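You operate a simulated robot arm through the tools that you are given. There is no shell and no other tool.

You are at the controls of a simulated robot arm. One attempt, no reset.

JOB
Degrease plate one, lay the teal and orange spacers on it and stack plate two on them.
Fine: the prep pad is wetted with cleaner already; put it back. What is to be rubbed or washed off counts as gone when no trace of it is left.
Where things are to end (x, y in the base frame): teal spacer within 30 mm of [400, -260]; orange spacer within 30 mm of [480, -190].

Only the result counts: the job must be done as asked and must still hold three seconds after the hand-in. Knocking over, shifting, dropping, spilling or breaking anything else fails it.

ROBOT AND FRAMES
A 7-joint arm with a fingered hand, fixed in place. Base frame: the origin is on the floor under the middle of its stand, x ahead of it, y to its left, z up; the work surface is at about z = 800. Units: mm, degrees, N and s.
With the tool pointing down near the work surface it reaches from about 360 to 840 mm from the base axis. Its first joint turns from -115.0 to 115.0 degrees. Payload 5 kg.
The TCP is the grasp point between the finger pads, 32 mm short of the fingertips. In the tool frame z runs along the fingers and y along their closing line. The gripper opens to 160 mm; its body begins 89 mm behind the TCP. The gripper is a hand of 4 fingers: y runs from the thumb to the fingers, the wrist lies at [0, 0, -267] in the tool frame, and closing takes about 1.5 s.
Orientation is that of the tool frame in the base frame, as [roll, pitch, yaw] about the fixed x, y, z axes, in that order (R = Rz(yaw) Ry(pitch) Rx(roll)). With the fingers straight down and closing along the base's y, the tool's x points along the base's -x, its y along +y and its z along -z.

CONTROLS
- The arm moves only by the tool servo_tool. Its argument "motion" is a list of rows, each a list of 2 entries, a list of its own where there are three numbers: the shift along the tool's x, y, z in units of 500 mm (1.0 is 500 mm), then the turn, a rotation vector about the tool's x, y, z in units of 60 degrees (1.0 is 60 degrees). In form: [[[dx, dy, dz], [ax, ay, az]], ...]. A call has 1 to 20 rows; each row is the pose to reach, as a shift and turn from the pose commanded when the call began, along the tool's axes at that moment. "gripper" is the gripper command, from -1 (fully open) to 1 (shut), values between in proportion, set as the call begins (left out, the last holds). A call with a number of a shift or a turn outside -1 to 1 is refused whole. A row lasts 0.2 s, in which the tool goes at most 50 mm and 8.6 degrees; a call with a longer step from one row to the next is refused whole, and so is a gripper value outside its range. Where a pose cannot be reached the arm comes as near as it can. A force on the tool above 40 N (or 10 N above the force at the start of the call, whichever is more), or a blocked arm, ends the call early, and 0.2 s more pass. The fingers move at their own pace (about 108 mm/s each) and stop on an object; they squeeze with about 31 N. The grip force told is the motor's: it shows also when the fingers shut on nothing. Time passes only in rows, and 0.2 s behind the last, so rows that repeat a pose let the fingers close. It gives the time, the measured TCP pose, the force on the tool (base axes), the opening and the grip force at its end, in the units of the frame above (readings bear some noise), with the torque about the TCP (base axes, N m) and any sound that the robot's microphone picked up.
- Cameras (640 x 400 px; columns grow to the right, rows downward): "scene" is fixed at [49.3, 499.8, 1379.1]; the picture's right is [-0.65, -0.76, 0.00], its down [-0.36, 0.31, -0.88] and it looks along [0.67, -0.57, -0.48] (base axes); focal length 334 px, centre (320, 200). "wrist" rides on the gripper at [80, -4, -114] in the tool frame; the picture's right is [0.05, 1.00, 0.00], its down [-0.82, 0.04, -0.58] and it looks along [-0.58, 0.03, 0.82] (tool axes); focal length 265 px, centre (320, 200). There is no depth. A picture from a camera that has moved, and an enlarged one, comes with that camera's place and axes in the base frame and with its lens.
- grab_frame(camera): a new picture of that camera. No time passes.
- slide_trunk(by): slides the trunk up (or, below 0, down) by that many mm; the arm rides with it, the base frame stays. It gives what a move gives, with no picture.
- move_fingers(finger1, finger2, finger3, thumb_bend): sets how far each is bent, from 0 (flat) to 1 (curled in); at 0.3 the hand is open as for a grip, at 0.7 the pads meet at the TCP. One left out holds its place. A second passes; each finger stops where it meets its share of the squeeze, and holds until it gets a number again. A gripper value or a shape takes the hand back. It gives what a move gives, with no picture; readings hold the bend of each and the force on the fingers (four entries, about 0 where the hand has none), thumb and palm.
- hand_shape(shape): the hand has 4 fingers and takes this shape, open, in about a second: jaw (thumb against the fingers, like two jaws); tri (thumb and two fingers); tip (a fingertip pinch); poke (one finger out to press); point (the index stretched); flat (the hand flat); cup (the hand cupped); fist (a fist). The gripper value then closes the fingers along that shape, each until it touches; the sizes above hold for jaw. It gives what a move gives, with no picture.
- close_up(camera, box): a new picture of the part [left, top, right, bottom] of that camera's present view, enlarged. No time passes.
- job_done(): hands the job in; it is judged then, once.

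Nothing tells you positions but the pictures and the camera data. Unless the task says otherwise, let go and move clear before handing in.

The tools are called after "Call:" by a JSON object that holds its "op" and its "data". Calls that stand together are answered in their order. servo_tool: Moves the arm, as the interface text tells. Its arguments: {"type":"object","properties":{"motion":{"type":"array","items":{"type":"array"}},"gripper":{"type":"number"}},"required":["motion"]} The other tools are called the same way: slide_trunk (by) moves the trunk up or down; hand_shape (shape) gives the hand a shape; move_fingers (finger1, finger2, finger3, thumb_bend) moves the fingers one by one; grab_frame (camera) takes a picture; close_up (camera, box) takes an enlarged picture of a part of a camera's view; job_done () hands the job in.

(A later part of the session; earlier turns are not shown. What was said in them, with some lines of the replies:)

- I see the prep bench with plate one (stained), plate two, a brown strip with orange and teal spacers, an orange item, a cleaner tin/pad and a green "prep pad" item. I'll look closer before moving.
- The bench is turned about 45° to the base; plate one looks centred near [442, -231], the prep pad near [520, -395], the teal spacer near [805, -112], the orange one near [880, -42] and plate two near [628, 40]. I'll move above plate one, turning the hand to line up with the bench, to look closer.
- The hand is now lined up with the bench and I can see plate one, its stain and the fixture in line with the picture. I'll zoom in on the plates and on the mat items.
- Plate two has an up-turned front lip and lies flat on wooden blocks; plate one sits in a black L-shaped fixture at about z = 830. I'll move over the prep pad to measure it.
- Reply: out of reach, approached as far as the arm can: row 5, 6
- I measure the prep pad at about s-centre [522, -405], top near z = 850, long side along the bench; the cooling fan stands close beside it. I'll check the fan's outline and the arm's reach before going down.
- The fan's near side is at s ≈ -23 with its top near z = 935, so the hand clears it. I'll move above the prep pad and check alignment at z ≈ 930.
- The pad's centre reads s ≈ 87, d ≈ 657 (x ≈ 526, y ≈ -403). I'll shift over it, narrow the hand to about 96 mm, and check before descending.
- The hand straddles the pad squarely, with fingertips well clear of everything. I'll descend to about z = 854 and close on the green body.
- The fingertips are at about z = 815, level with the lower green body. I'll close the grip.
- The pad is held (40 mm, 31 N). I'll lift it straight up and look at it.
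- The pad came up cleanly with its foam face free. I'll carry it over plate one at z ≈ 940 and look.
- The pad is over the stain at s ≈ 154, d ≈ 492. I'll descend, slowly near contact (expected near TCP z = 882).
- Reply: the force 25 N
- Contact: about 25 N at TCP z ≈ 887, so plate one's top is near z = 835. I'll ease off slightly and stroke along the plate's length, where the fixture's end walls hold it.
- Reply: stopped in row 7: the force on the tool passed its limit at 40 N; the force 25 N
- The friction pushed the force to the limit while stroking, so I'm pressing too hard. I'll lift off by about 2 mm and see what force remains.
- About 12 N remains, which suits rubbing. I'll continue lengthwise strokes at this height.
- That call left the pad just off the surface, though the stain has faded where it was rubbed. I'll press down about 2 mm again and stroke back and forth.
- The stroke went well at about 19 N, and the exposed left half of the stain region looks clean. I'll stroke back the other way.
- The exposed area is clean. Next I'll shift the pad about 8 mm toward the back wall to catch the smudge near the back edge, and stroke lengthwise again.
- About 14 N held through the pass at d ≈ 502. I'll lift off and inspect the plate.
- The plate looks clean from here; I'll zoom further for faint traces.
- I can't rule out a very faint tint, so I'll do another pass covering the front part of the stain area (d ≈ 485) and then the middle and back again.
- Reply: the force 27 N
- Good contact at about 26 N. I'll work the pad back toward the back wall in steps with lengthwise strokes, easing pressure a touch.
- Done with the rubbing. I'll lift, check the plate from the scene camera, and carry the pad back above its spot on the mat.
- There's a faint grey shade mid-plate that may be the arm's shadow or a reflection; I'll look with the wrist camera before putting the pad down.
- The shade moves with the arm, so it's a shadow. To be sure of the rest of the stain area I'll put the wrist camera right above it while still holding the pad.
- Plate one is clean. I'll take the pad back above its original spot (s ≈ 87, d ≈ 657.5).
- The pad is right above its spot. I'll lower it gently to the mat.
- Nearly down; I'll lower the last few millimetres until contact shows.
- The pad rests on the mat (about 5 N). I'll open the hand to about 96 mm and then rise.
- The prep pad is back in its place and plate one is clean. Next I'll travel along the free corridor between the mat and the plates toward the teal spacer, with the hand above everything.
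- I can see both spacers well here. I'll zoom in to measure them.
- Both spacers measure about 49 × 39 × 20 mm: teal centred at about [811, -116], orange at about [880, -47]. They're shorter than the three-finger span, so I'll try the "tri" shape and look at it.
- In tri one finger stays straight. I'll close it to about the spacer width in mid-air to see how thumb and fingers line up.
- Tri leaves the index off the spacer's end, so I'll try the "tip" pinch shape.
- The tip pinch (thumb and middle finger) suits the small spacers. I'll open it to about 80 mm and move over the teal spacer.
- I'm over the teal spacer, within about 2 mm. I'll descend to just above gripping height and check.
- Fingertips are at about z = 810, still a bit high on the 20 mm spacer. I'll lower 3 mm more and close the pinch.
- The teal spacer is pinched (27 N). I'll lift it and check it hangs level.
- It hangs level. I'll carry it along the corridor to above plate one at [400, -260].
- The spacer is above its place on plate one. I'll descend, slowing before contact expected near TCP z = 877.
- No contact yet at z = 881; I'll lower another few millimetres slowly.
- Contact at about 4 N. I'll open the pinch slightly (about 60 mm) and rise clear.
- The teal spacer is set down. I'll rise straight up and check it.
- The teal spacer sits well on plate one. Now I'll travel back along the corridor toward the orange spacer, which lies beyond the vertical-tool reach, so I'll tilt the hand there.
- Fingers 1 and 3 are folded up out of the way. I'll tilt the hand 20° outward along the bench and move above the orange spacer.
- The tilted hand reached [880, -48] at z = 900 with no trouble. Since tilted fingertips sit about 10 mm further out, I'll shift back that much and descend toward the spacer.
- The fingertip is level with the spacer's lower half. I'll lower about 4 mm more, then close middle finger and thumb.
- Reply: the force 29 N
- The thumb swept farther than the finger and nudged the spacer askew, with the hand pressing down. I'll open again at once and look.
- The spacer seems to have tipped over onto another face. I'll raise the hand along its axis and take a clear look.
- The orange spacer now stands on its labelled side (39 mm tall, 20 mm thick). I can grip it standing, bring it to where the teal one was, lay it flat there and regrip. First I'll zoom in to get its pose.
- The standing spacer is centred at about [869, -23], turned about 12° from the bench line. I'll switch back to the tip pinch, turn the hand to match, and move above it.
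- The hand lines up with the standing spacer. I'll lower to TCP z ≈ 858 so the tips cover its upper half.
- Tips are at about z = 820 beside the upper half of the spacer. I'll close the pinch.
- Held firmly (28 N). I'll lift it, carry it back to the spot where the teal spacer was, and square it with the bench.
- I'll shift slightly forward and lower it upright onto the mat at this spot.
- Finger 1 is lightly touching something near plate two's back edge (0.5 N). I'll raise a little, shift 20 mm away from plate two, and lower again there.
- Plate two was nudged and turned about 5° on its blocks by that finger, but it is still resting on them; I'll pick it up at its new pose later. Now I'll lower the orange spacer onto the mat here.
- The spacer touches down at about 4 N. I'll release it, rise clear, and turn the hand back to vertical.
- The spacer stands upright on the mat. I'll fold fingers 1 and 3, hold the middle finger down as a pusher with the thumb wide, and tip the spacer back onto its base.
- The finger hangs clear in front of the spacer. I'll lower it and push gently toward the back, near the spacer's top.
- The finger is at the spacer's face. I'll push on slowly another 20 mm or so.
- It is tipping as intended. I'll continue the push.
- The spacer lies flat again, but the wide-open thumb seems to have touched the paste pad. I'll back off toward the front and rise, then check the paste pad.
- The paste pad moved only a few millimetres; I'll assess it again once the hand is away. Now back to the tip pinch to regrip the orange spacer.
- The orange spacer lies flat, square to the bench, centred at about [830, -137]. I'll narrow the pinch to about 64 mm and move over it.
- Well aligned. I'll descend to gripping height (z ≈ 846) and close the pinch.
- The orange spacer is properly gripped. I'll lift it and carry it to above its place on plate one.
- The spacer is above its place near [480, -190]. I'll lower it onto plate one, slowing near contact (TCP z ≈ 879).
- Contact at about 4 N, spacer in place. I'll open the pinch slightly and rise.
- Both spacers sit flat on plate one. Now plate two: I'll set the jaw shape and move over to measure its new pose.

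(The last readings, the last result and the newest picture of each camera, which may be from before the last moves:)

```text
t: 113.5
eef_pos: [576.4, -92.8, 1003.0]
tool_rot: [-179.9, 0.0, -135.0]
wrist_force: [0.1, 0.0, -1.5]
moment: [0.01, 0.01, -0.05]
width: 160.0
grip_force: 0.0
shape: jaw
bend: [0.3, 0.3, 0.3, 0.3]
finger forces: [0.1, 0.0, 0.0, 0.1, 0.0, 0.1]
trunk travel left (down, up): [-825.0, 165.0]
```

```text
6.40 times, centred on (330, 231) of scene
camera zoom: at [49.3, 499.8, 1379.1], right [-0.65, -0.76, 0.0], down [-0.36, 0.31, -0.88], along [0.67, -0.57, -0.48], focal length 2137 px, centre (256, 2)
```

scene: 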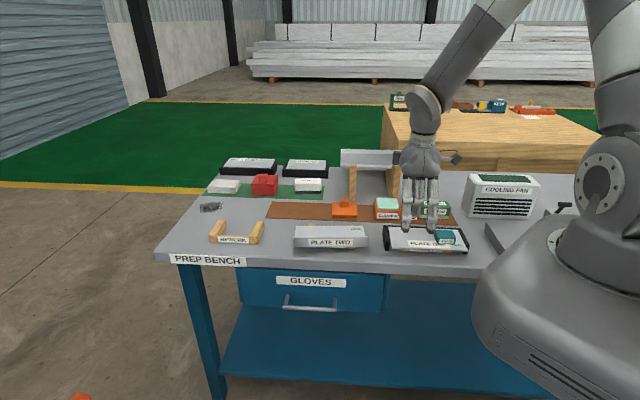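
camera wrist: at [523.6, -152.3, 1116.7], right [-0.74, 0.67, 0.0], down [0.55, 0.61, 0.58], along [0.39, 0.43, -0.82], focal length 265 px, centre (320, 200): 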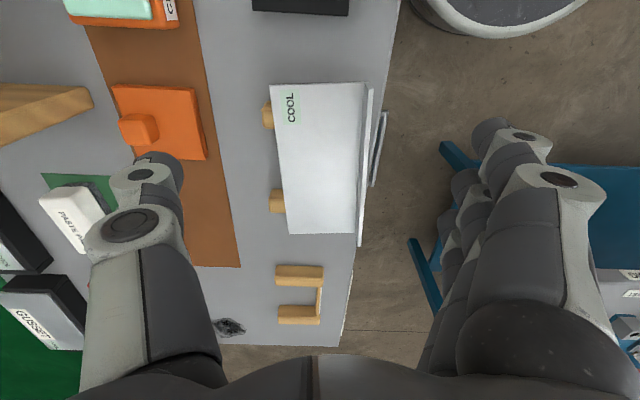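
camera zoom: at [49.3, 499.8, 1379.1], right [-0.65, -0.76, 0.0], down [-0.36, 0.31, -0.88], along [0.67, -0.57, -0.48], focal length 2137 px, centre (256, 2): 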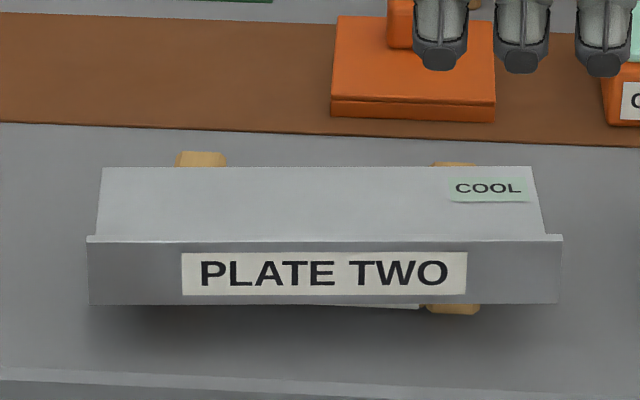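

Plate two is turned about 4° and centred near [627, -36]; its up-turned lip faces front. I'll centre the open jaw over it, match the turn, and descend to z ≈ 930 to check.

Call:
{"op": "servo_tool", "data": {"motion": [[[-0.05, 0.003, 0.02], [0, 0, -0.024]], [[-0.1, 0.006, 0.06], [0, 0, -0.048]], [[-0.152, 0.0084, 0.1], [0, 0, -0.072]], [[-0.152, 0.0084, 0.146], [0, 0, -0.072]], [[-0.152, 0.0084, 0.146], [0, 0, -0.072]]]}}

Call:
{"op": "grab_frame", "data": {"camera": "wrist"}}

Call:
{"op": "close_up", "data": {"camera": "scene", "box": [270, 180, 398, 260]}}

```text
t: 114.8
eef_pos: [630.6, -37.9, 932.0]
tool_rot: [-179.9, 0.1, -130.8]
wrist_force: [0.3, -0.3, -1.5]
moment: [0.04, -0.02, -0.01]
width: 160.2
grip_force: 0.1
shape: jaw
bend: [0.3, 0.3, 0.3, 0.3]
finger forces: [0.0, 0.0, 0.0, 0.1, 0.1, 0.1]
trunk travel left (down, up): [-825.0, 165.0]
```

```text
taken
camera wrist: at [581.6, -100.9, 1045.4], right [-0.79, 0.61, 0.0], down [0.5, 0.65, 0.58], along [0.36, 0.45, -0.82], focal length 265 px, centre (320, 200)
```

wrist: 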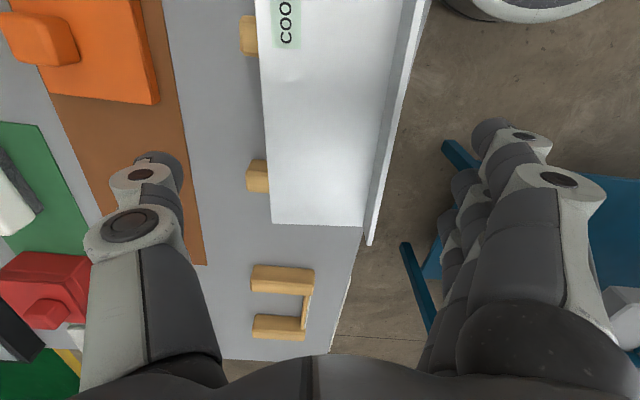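

```text
5.00 times, centred on (334, 220) of scene
camera zoom: at [49.3, 499.8, 1379.1], right [-0.65, -0.76, 0.0], down [-0.36, 0.31, -0.88], along [0.67, -0.57, -0.48], focal length 1670 px, centre (250, 100)
```

zoom: 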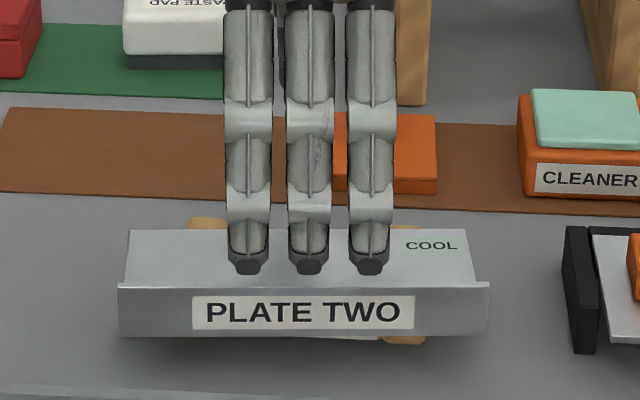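

The jaw is centred lengthwise on plate two. I'll zoom in on the lip to fix its outer edge and height.

Call:
{"op": "close_up", "data": {"camera": "wrist", "box": [330, 60, 490, 160]}}

Call:
{"op": "close_up", "data": {"camera": "wrist", "box": [300, 160, 460, 260]}}

Call:
{"op": "close_up", "data": {"camera": "scene", "box": [285, 220, 333, 250]}}

Call:
{"op": "close_up", "data": {"camera": "scene", "box": [325, 220, 373, 250]}}

```text
4.00 times, centred on (410, 110) of wrist
camera zoom: at [581.6, -100.9, 1045.4], right [-0.79, 0.61, 0.0], down [0.5, 0.65, 0.58], along [0.36, 0.45, -0.82], focal length 1062 px, centre (-40, 560)
```

zoom: 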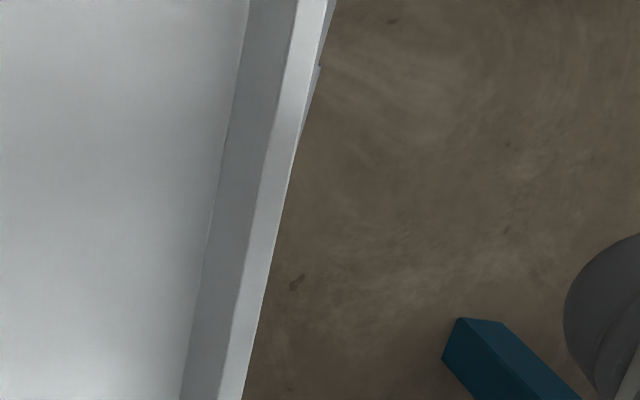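

```text
4.00 times, centred on (380, 210) of wrist
camera zoom: at [581.6, -100.9, 1045.4], right [-0.79, 0.61, 0.0], down [0.5, 0.65, 0.58], along [0.36, 0.45, -0.82], focal length 1062 px, centre (80, 160)
```

zoom: 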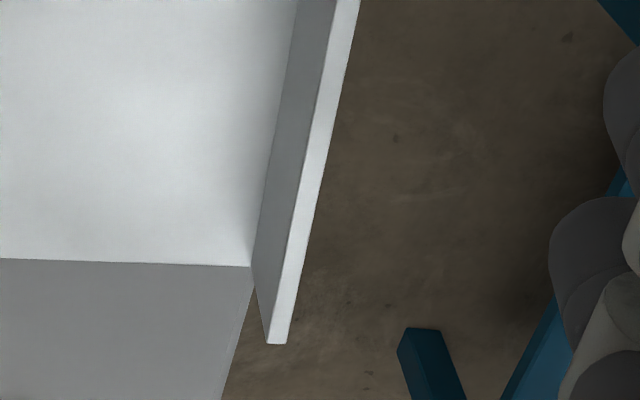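

```text
13.33 times, centred on (309, 235) of scene
camera zoom: at [49.3, 499.8, 1379.1], right [-0.65, -0.76, 0.0], down [-0.36, 0.31, -0.88], along [0.67, -0.57, -0.48], focal length 4452 px, centre (467, -267)
```

zoom: 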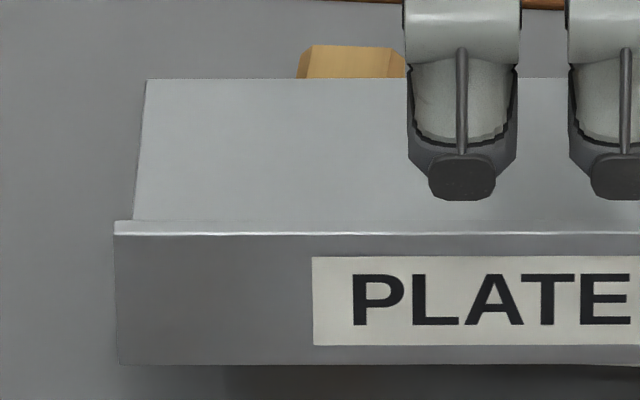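

```text
13.33 times, centred on (349, 235) of scene
camera zoom: at [49.3, 499.8, 1379.1], right [-0.65, -0.76, 0.0], down [-0.36, 0.31, -0.88], along [0.67, -0.57, -0.48], focal length 4452 px, centre (-67, -267)
```

zoom: 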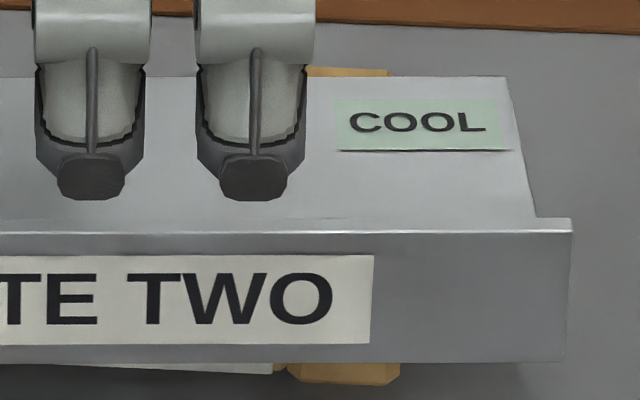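

The lip's outer face is about 54 mm in front of the hand's centre and the back edge 44 mm behind, so I'll shift 5 mm forward, then lower so the tips come just below the plate.

Call:
{"op": "servo_tool", "data": {"motion": [[[0, 0.0104, 0.03], [0, 0, 0]], [[0, 0.0104, 0.07], [0, 0, 0]], [[0, 0.0104, 0.11], [0, 0, 0]], [[0, 0.0104, 0.13], [0, 0, 0]], [[0, 0.0104, 0.13], [0, 0, 0]]]}}

Call:
{"op": "grab_frame", "data": {"camera": "wrist"}}

Call:
{"op": "close_up", "data": {"camera": "scene", "box": [270, 200, 398, 280]}}

```text
t: 116.0
eef_pos: [625.3, -34.9, 864.7]
tool_rot: [-179.9, 0.0, -130.8]
wrist_force: [0.0, 0.3, 1.2]
moment: [-0.01, -0.02, 0.0]
width: 160.0
grip_force: 0.1
shape: jaw
bend: [0.3, 0.3, 0.3, 0.3]
finger forces: [0.0, 0.0, 0.0, 0.1, 0.0, 0.1]
trunk travel left (down, up): [-825.0, 165.0]
```

```text
taken
camera wrist: at [576.5, -98.7, 978.1], right [-0.79, 0.61, 0.0], down [0.5, 0.65, 0.58], along [0.36, 0.45, -0.82], focal length 265 px, centre (320, 200)
```

wrist: 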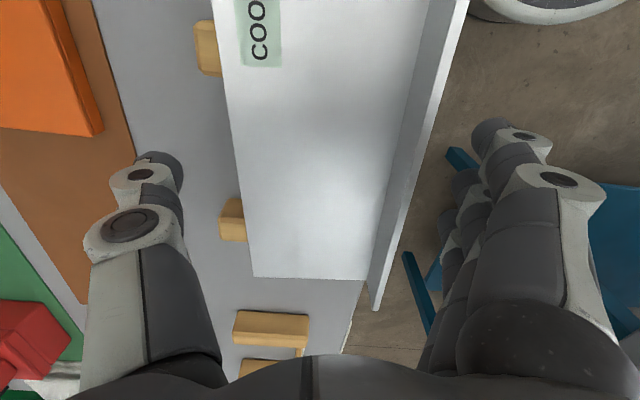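

```text
5.00 times, centred on (334, 240) of scene
camera zoom: at [49.3, 499.8, 1379.1], right [-0.65, -0.76, 0.0], down [-0.36, 0.31, -0.88], along [0.67, -0.57, -0.48], focal length 1670 px, centre (250, 0)
```

zoom: 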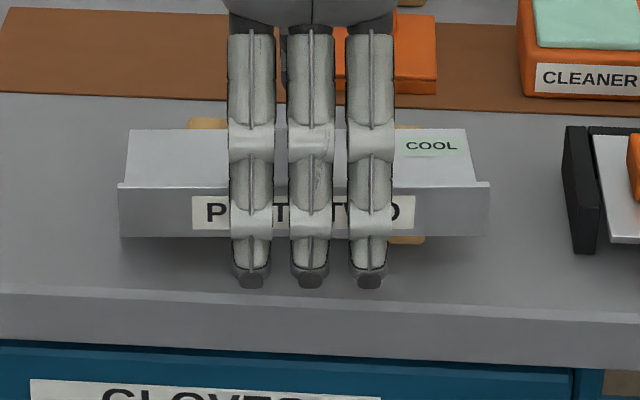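

The jaw straddles plate two evenly. I'll close it on the lip and back edge.

Call:
{"op": "servo_tool", "data": {"motion": [[[0, 0, 0], [0, 0, 0]], [[0, 0, 0], [0, 0, 0]], [[0, 0, 0], [0, 0, 0]], [[0, 0, 0], [0, 0, 0]], [[0, 0, 0], [0, 0, 0]], [[0, 0, 0], [0, 0, 0]], [[0, 0, 0], [0, 0, 0]]], "gripper": 1}}

Call:
{"op": "grab_frame", "data": {"camera": "wrist"}}

Call:
{"op": "close_up", "data": {"camera": "scene", "box": [270, 190, 398, 270]}}

```text
t: 117.5
eef_pos: [625.8, -33.6, 864.6]
tool_rot: [-179.9, 0.0, -130.8]
wrist_force: [-0.8, 1.3, -0.1]
moment: [-0.12, -0.16, 0.03]
width: 77.6
grip_force: 30.8
shape: jaw
bend: [0.72, 0.72, 0.72, 0.7]
finger forces: [9.6, 9.4, 9.3, 0.0, 28.1, 0.1]
trunk travel left (down, up): [-825.0, 165.0]
```

```text
taken
camera wrist: at [576.4, -98.4, 978.3], right [-0.79, 0.61, 0.0], down [0.5, 0.65, 0.58], along [0.36, 0.45, -0.82], focal length 265 px, centre (320, 200)
```

wrist: 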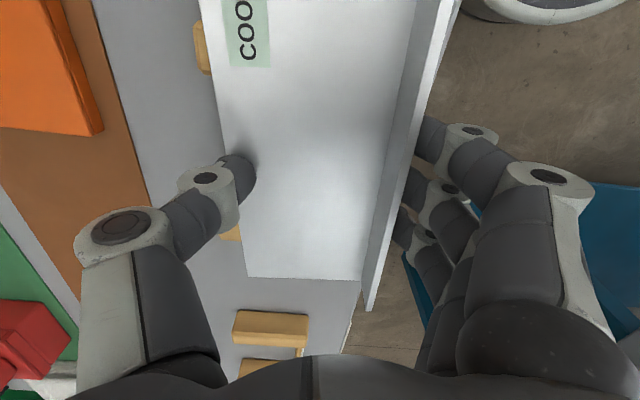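

```text
5.00 times, centred on (334, 230) of scene
camera zoom: at [49.3, 499.8, 1379.1], right [-0.65, -0.76, 0.0], down [-0.36, 0.31, -0.88], along [0.67, -0.57, -0.48], focal length 1670 px, centre (250, 50)
```

zoom: 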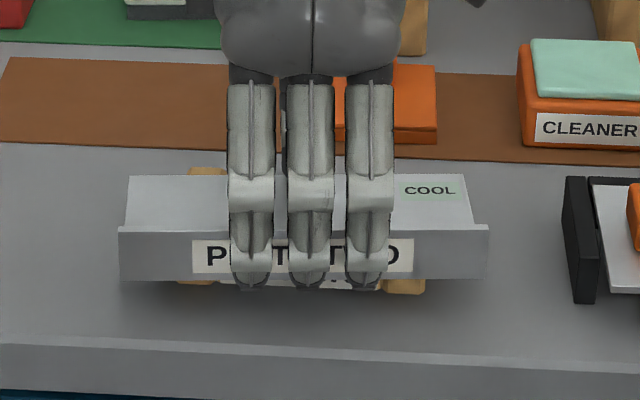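

The readings show a firm grip, but the thumb looks as though it might be riding on top of the plate's back edge. I'll zoom in before lifting.

Call:
{"op": "close_up", "data": {"camera": "wrist", "box": [160, 110, 320, 210]}}

Call:
{"op": "close_up", "data": {"camera": "wrist", "box": [360, 90, 520, 190]}}

Call:
{"op": "close_up", "data": {"camera": "scene", "box": [305, 215, 353, 255]}}

```text
4.00 times, centred on (240, 160) of wrist
camera zoom: at [576.4, -98.4, 978.3], right [-0.79, 0.61, 0.0], down [0.5, 0.65, 0.58], along [0.36, 0.45, -0.82], focal length 1062 px, centre (640, 360)
```

zoom: 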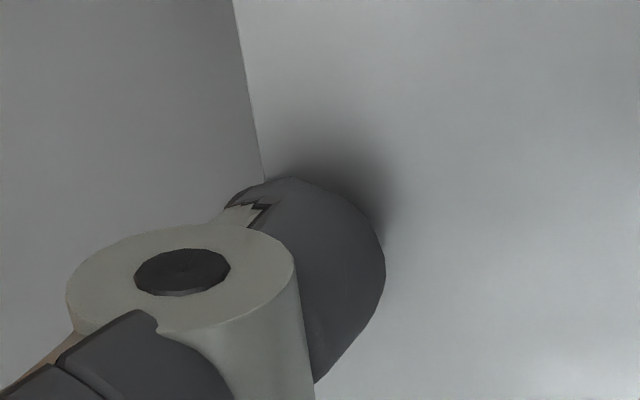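

```text
4.00 times, centred on (440, 140) of wrist
camera zoom: at [576.4, -98.4, 978.3], right [-0.79, 0.61, 0.0], down [0.5, 0.65, 0.58], along [0.36, 0.45, -0.82], focal length 1062 px, centre (-160, 440)
```

zoom: 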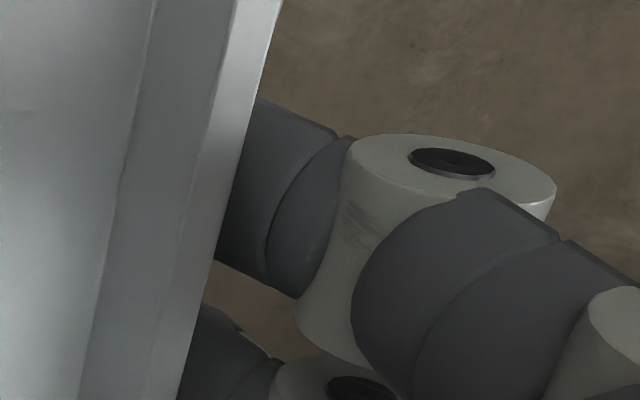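

```text
10.00 times, centred on (329, 235) of scene
camera zoom: at [49.3, 499.8, 1379.1], right [-0.65, -0.76, 0.0], down [-0.36, 0.31, -0.88], along [0.67, -0.57, -0.48], focal length 3339 px, centre (230, -150)
```

zoom: 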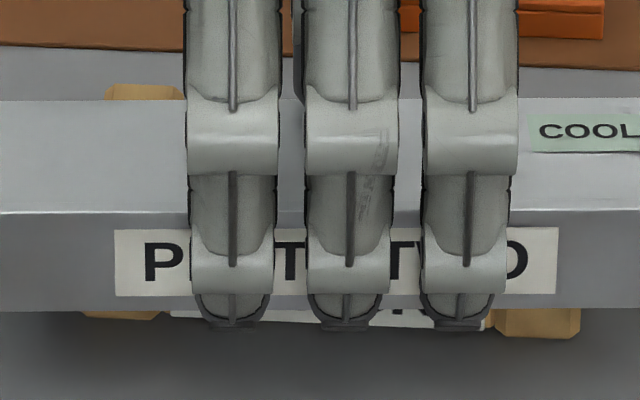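

The squeeze is balanced (28 N each side) with the tips just below plate level. I'll test with a very small lift of about 6 mm and look.

Call:
{"op": "servo_tool", "data": {"motion": [[[0, 0, -0.004], [0, 0, 0]], [[0, 0, -0.008], [0, 0, 0]], [[0, 0, -0.012], [0, 0, 0]], [[0, 0, -0.012], [0, 0, 0]]]}}

Call:
{"op": "grab_frame", "data": {"camera": "wrist"}}

Call:
{"op": "close_up", "data": {"camera": "scene", "box": [270, 200, 398, 280]}}

```text
t: 118.5
eef_pos: [625.7, -34.7, 870.6]
tool_rot: [-180.0, 0.0, -130.8]
wrist_force: [-0.2, -0.4, -2.5]
moment: [0.0, 0.04, -0.03]
width: 77.4
grip_force: 30.9
shape: jaw
bend: [0.72, 0.72, 0.72, 0.7]
finger forces: [9.4, 9.1, 9.1, 0.0, 29.0, 0.1]
trunk travel left (down, up): [-825.0, 165.0]
```

```text
taken
camera wrist: at [576.4, -97.7, 985.1], right [-0.79, 0.61, 0.0], down [0.5, 0.65, 0.58], along [0.35, 0.45, -0.82], focal length 265 px, centre (320, 200)
```

wrist: 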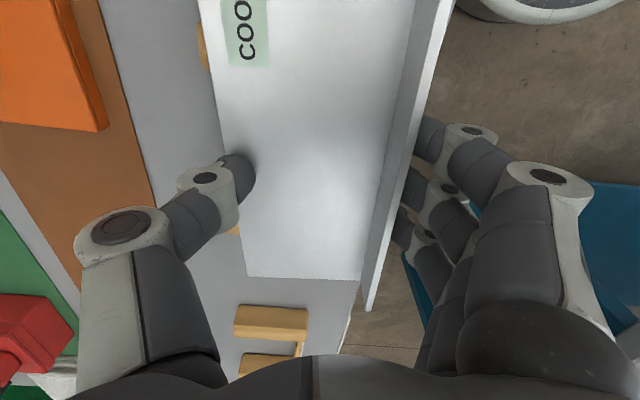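

```text
5.00 times, centred on (334, 240) of scene
camera zoom: at [49.3, 499.8, 1379.1], right [-0.65, -0.76, 0.0], down [-0.36, 0.31, -0.88], along [0.67, -0.57, -0.48], focal length 1670 px, centre (250, 0)
```

zoom: 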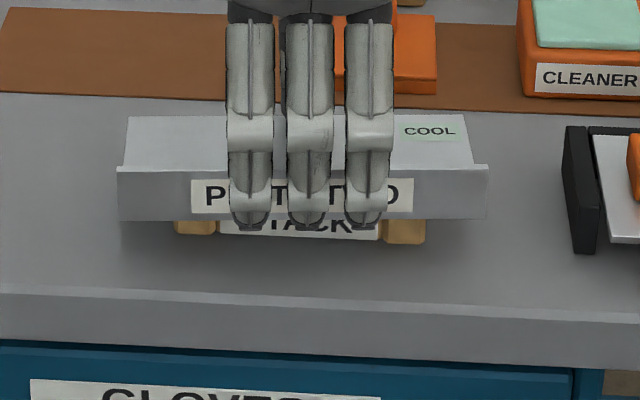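

Plate two lifts evenly with the hand. I'll raise it clear, carry it over plate one, and turn it back square with the bench.

Call:
{"op": "servo_tool", "data": {"motion": [[[0, 0, -0.03], [0, 0, 0]], [[0, 0, -0.08], [0, 0, 0]], [[0, 0, -0.13], [0, 0, 0]], [[0, 0, -0.16], [0, 0, 0]], [[0.03, 0.002, -0.17], [0, 0, 0.01]], [[0.09, 0.005, -0.17], [0, 0, 0.02]], [[0.16, 0.009, -0.17], [0, 0, 0.03]], [[0.23, 0.014, -0.17], [0, 0, 0.04]], [[0.3, 0.018, -0.17], [0, 0, 0.05]], [[0.37, 0.022, -0.17], [0, 0, 0.06]], [[0.44, 0.026, -0.17], [0, 0, 0.07]], [[0.5, 0.03, -0.17], [0, 0, 0.07]], [[0.5394, 0.0322, -0.17], [0, 0, 0.07]], [[0.5394, 0.0322, -0.17], [0, 0, 0.07]], [[0.5394, 0.0322, -0.17], [0, 0, 0.07]]]}}

Call:
{"op": "grab_frame", "data": {"camera": "wrist"}}

Call:
{"op": "grab_frame", "data": {"camera": "scene"}}

Call:
{"op": "close_up", "data": {"camera": "scene", "box": [370, 170, 498, 250]}}

```text
t: 121.8
eef_pos: [436.2, -226.5, 959.9]
tool_rot: [-179.9, 0.0, -135.0]
wrist_force: [0.9, 0.2, -3.7]
moment: [-0.06, 0.04, 0.0]
width: 77.4
grip_force: 31.2
shape: jaw
bend: [0.72, 0.72, 0.72, 0.7]
finger forces: [9.2, 9.1, 9.0, 0.0, 28.6, 0.0]
trunk travel left (down, up): [-825.0, 165.0]
```

```text
taken
camera wrist: at [382.8, -286.8, 1073.6], right [-0.74, 0.67, 0.0], down [0.55, 0.61, 0.58], along [0.39, 0.43, -0.82], focal length 265 px, centre (320, 200)
```

wrist: 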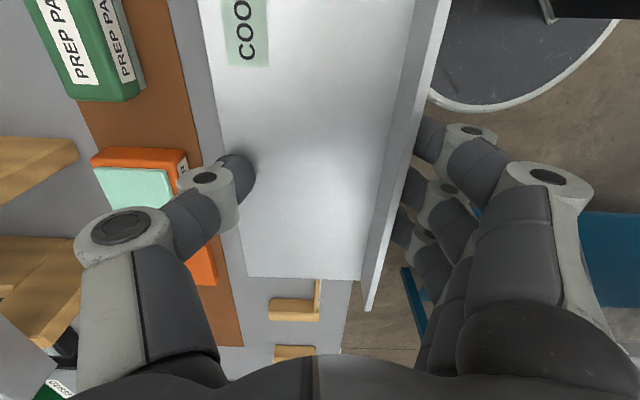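

```text
taken
```

scene: 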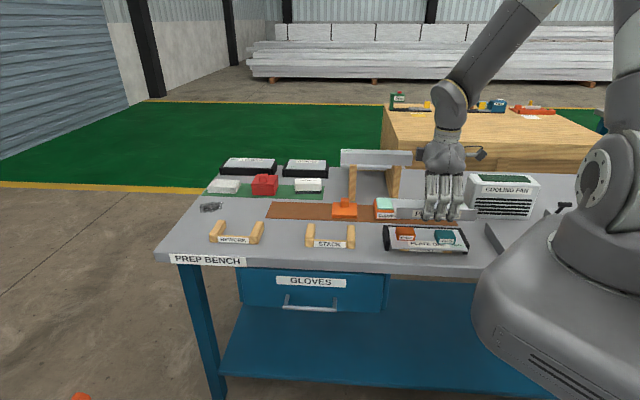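

```text
5.00 times, centred on (434, 210) of scene
camera zoom: at [49.3, 499.8, 1379.1], right [-0.65, -0.76, 0.0], down [-0.36, 0.31, -0.88], along [0.67, -0.57, -0.48], focal length 1670 px, centre (-250, 150)
```

zoom: 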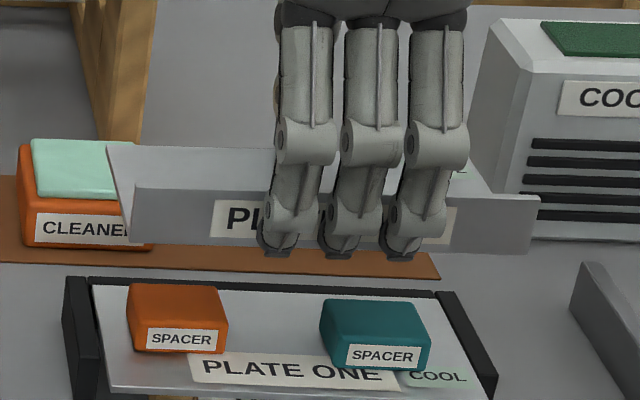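

Plate two is level and square above the spacers. I'll lower it, slowing near the expected contact at TCP z ≈ 890.

Call:
{"op": "servo_tool", "data": {"motion": [[[0, -0.003, 0.03], [0, 0, 0]], [[0, -0.003, 0.07], [0, 0, 0]], [[0, -0.003, 0.1], [0, 0, 0]], [[0, -0.003, 0.118], [0, 0, 0]], [[0, -0.003, 0.126], [0, 0, 0]], [[0, -0.003, 0.126], [0, 0, 0]]]}}

Call:
{"op": "close_up", "data": {"camera": "scene", "box": [370, 190, 498, 270]}}

Call:
{"op": "grab_frame", "data": {"camera": "wrist"}}

```text
t: 123.2
eef_pos: [437.3, -227.4, 894.8]
tool_rot: [-180.0, 0.0, -135.1]
wrist_force: [0.5, -0.4, -3.2]
moment: [-0.01, -0.04, 0.01]
width: 77.6
grip_force: 31.0
shape: jaw
bend: [0.72, 0.72, 0.72, 0.7]
finger forces: [9.2, 9.1, 8.9, 0.1, 28.6, 0.0]
trunk travel left (down, up): [-825.0, 165.0]
```

```text
5.00 times, centred on (434, 230) of scene
camera zoom: at [49.3, 499.8, 1379.1], right [-0.65, -0.76, 0.0], down [-0.36, 0.31, -0.88], along [0.67, -0.57, -0.48], focal length 1670 px, centre (-250, 50)
```

zoom: 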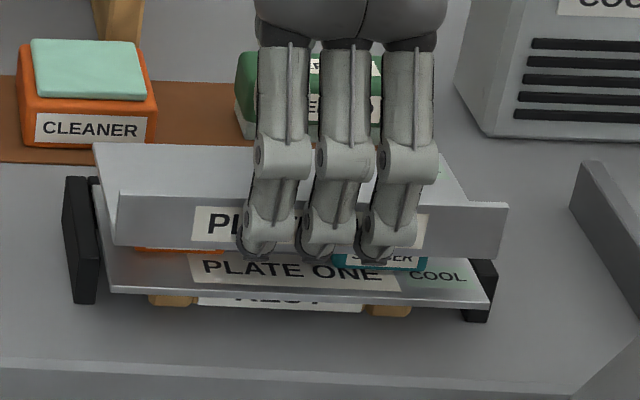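

```text
taken
camera wrist: at [384.6, -287.7, 1007.6], right [-0.74, 0.67, 0.0], down [0.55, 0.61, 0.58], along [0.39, 0.43, -0.82], focal length 265 px, centre (320, 200)
```

wrist: 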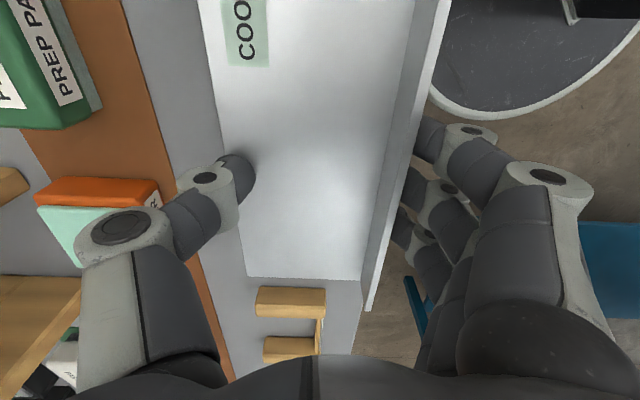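

Almost touching. I'll lower in small steps until the contact force shows.

Call:
{"op": "servo_tool", "data": {"motion": [[[0, 0, 0.002], [0, 0, 0]], [[0, 0, 0.004], [0, 0, 0]], [[0, 0, 0.005], [0, 0, 0]], [[0, 0, 0.005], [0, 0, 0]]]}}

Call:
{"op": "close_up", "data": {"camera": "scene", "box": [380, 215, 476, 275]}}

```text
t: 124.2
eef_pos: [437.3, -228.8, 891.4]
tool_rot: [-179.9, 0.0, -134.8]
wrist_force: [-0.6, 0.8, -2.1]
moment: [-0.01, -0.06, 0.01]
width: 77.2
grip_force: 31.3
shape: jaw
bend: [0.72, 0.72, 0.72, 0.7]
finger forces: [9.3, 9.0, 9.2, 0.0, 28.5, 0.0]
trunk travel left (down, up): [-825.0, 165.0]
```

```text
6.67 times, centred on (428, 245) of scene
camera zoom: at [49.3, 499.8, 1379.1], right [-0.65, -0.76, 0.0], down [-0.36, 0.31, -0.88], along [0.67, -0.57, -0.48], focal length 2226 px, centre (-400, -100)
```

zoom: 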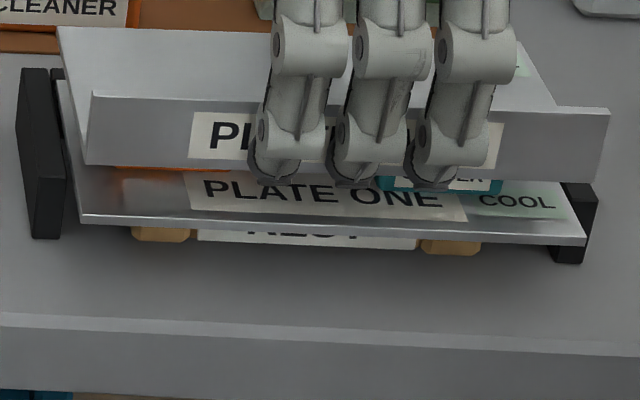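

Call:
{"op": "servo_tool", "data": {"motion": [[[0, 0, 0.001], [0, 0, 0]], [[0, 0, 0.002], [0, 0, 0]], [[0, 0, 0.003], [0, 0, 0]], [[0, 0, 0.003], [0, 0, 0]]]}}

```text
t: 125.2
eef_pos: [438.0, -229.6, 892.4]
tool_rot: [-179.8, 0.0, -134.8]
wrist_force: [0.8, 2.4, 4.3]
moment: [-0.04, -0.16, 0.05]
width: 77.2
grip_force: 30.6
shape: jaw
bend: [0.72, 0.72, 0.72, 0.7]
finger forces: [9.6, 9.4, 9.2, 0.1, 28.7, 0.0]
trunk travel left (down, up): [-825.0, 165.0]
```

Plate two rests on the spacers (contact force about 7 N). I'll open the jaw fully and check before rising.

Call:
{"op": "servo_tool", "data": {"motion": [[[0, 0, 0], [0, 0, 0]], [[0, 0, 0], [0, 0, 0]], [[0, 0, 0], [0, 0, 0]], [[0, 0, 0], [0, 0, 0]], [[0, 0, 0], [0, 0, 0]]], "gripper": -1}}

Call:
{"op": "grab_frame", "data": {"camera": "wrist"}}

Call:
{"op": "close_up", "data": {"camera": "scene", "box": [370, 190, 498, 270]}}

```text
t: 126.3
eef_pos: [439.0, -229.6, 890.3]
tool_rot: [-179.9, 0.0, -135.0]
wrist_force: [-0.1, -0.4, -0.1]
moment: [-0.03, 0.01, 0.0]
width: 160.0
grip_force: 0.1
shape: jaw
bend: [0.3, 0.3, 0.3, 0.3]
finger forces: [0.0, 0.0, 0.0, 0.0, 0.0, 0.0]
trunk travel left (down, up): [-825.0, 165.0]
```

```text
taken
camera wrist: at [384.7, -289.3, 1004.5], right [-0.74, 0.67, 0.0], down [0.55, 0.61, 0.58], along [0.39, 0.43, -0.82], focal length 265 px, centre (320, 200)
```

wrist: 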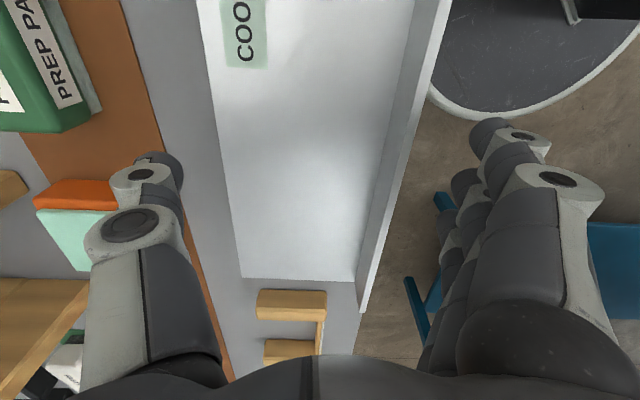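

```text
5.00 times, centred on (434, 230) of scene
camera zoom: at [49.3, 499.8, 1379.1], right [-0.65, -0.76, 0.0], down [-0.36, 0.31, -0.88], along [0.67, -0.57, -0.48], focal length 1670 px, centre (-250, 50)
```

zoom: 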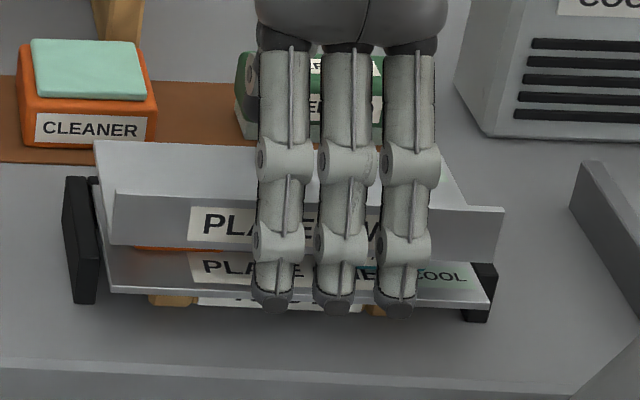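

Plate two stays put on the spacers. I'll rise straight up and inspect the stack.

Call:
{"op": "servo_tool", "data": {"motion": [[[0, 0, -0.03], [0, 0, 0]], [[0, 0, -0.09], [0, 0, 0]], [[0, 0, -0.17], [0, 0, 0]], [[0, 0, -0.25], [0, 0, 0]], [[0, 0, -0.3], [0, 0, 0]], [[0, 0, -0.3], [0, 0, 0]]]}}

Call:
{"op": "grab_frame", "data": {"camera": "wrist"}}

Call:
{"op": "grab_frame", "data": {"camera": "scene"}}

Call:
{"op": "close_up", "data": {"camera": "scene", "box": [370, 200, 482, 270]}}

```text
t: 127.8
eef_pos: [436.4, -228.8, 1042.7]
tool_rot: [-179.9, -0.1, -135.0]
wrist_force: [-0.6, -0.3, 0.6]
moment: [0.02, 0.01, 0.01]
width: 160.0
grip_force: 0.0
shape: jaw
bend: [0.3, 0.3, 0.3, 0.3]
finger forces: [0.1, 0.1, 0.1, 0.0, 0.0, 0.0]
trunk travel left (down, up): [-825.0, 165.0]
```

```text
taken
camera wrist: at [383.0, -289.1, 1155.5], right [-0.74, 0.67, 0.0], down [0.55, 0.61, 0.58], along [0.39, 0.43, -0.82], focal length 265 px, centre (320, 200)
```

wrist: 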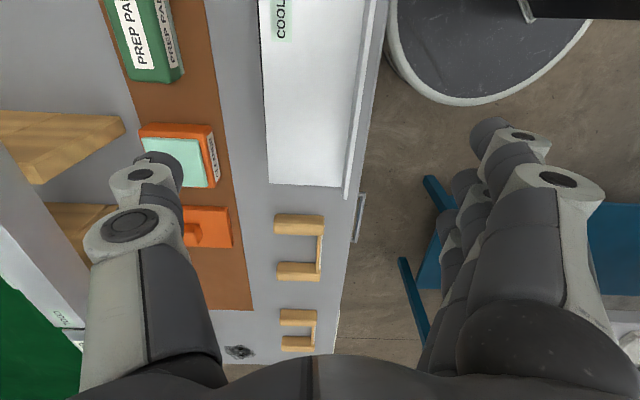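

```text
taken
```

scene: 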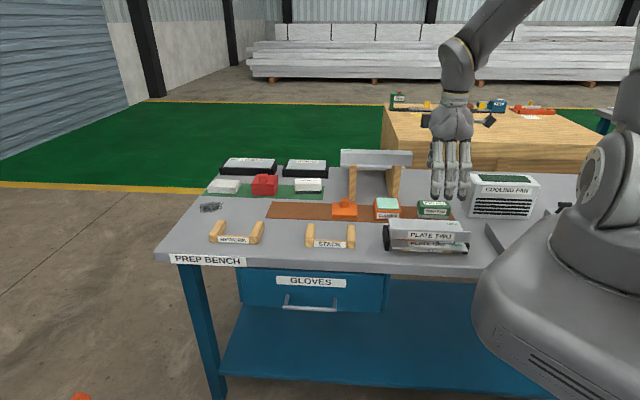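

```text
5.71 times, centred on (426, 235) of scene
camera zoom: at [49.3, 499.8, 1379.1], right [-0.65, -0.76, 0.0], down [-0.36, 0.31, -0.88], along [0.67, -0.57, -0.48], focal length 1908 px, centre (-286, 0)
```

zoom: 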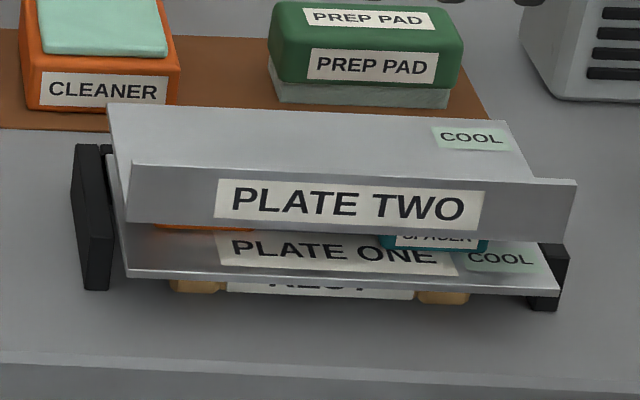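

The stack is level and stable: plate two on both spacers on plate one. I'll compare the rest of the bench with the first pictures before handing in.

Call:
{"op": "close_up", "data": {"camera": "scene", "box": [180, 140, 340, 240]}}

Call:
{"op": "close_up", "data": {"camera": "scene", "box": [320, 170, 480, 270]}}

Call:
{"op": "close_up", "data": {"camera": "scene", "box": [285, 170, 333, 200]}}

Call:
{"op": "close_up", "data": {"camera": "scene", "box": [280, 200, 380, 262]}}

```text
4.00 times, centred on (260, 190) of scene
camera zoom: at [49.3, 499.8, 1379.1], right [-0.65, -0.76, 0.0], down [-0.36, 0.31, -0.88], along [0.67, -0.57, -0.48], focal length 1336 px, centre (560, 240)
```

zoom: 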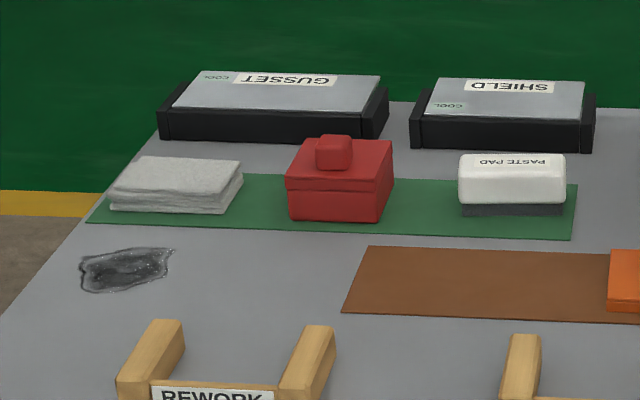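

```text
4.00 times, centred on (400, 220) of scene
camera zoom: at [49.3, 499.8, 1379.1], right [-0.65, -0.76, 0.0], down [-0.36, 0.31, -0.88], along [0.67, -0.57, -0.48], focal length 1336 px, centre (0, 120)
```

zoom: 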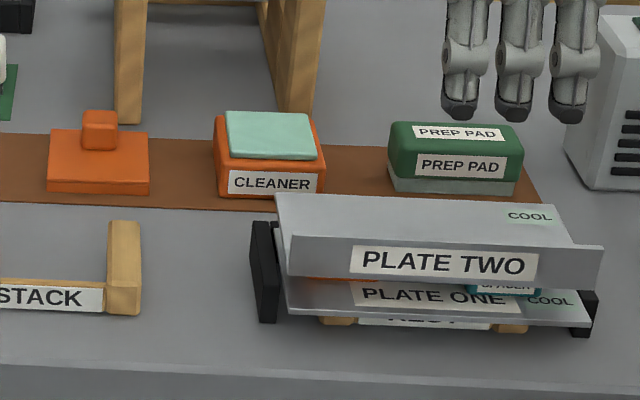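

```text
13.33 times, centred on (309, 185) of scene
camera zoom: at [49.3, 499.8, 1379.1], right [-0.65, -0.76, 0.0], down [-0.36, 0.31, -0.88], along [0.67, -0.57, -0.48], focal length 4452 px, centre (467, 400)
```

zoom: 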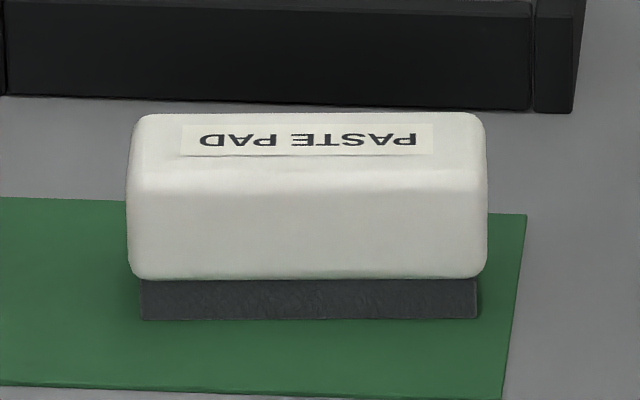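

```text
6.40 times, centred on (330, 231) of scene
camera zoom: at [49.3, 499.8, 1379.1], right [-0.65, -0.76, 0.0], down [-0.36, 0.31, -0.88], along [0.67, -0.57, -0.48], focal length 2137 px, centre (256, 2)
```

zoom: 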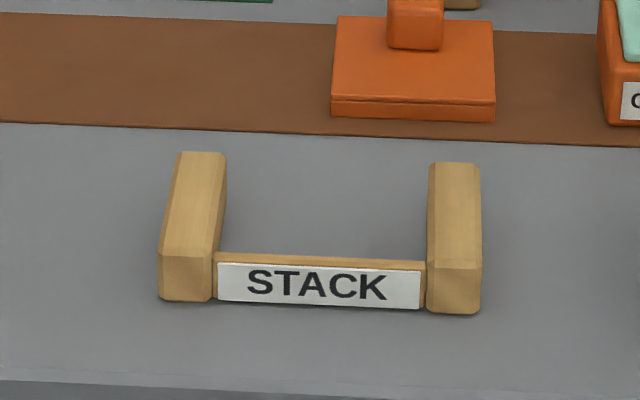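

I compared the bench with the first pictures. Plate one was free of any visible grease before I stacked on it. The teal spacer is near [400, -261] and the orange near [482, -191]. Plate two rests level on both, the prep pad is back in place and the hand is clear.

Three things went other than planned:
- **Paste pad:** my thumb nudged it about 6 mm and 4°; it is still upright on its mat. I can't reach behind it safely, so I'm leaving it.
- **Orange spacer:** it tipped over once, and I set it flat again before placing it.
- **Plate two:** a finger turned it about 4° on its rest before I lifted it. I squared it up again when stacking.

I'm handing in now.

Call:
{"op": "job_done", "data": {}}

```text
The job is handed in.
```

I handed the job in, and by the pictures it is done as asked, with one small disturbance. I haven't been told the verdict.

- **Plate one:** rubbed with the prep pad until I could see no grease in close-ups from both cameras.
- **Prep pad:** back on its spot on the brown mat.
- **Spacers:** I put the teal near [400, -261] and the orange near [482, -191]. Both are within about 3 mm of their targets, going by the arm's readings.
- **Plate two:** it rests level on both spacers, and the hand is clear above it.

**Paste pad:** this is the one thing that could count against the job. My thumb nudged it about 6 mm and turned it about 4° while I was righting the orange spacer. It is still upright on its green mat. I left it because pushing it back would have meant reaching past where the arm works safely.

Two other slips were put right along the way. The orange spacer tipped onto its side on the first grip, and I laid it flat again before placing it. A finger also turned plate two about 4° on its rest, and I squared it up when I stacked it.
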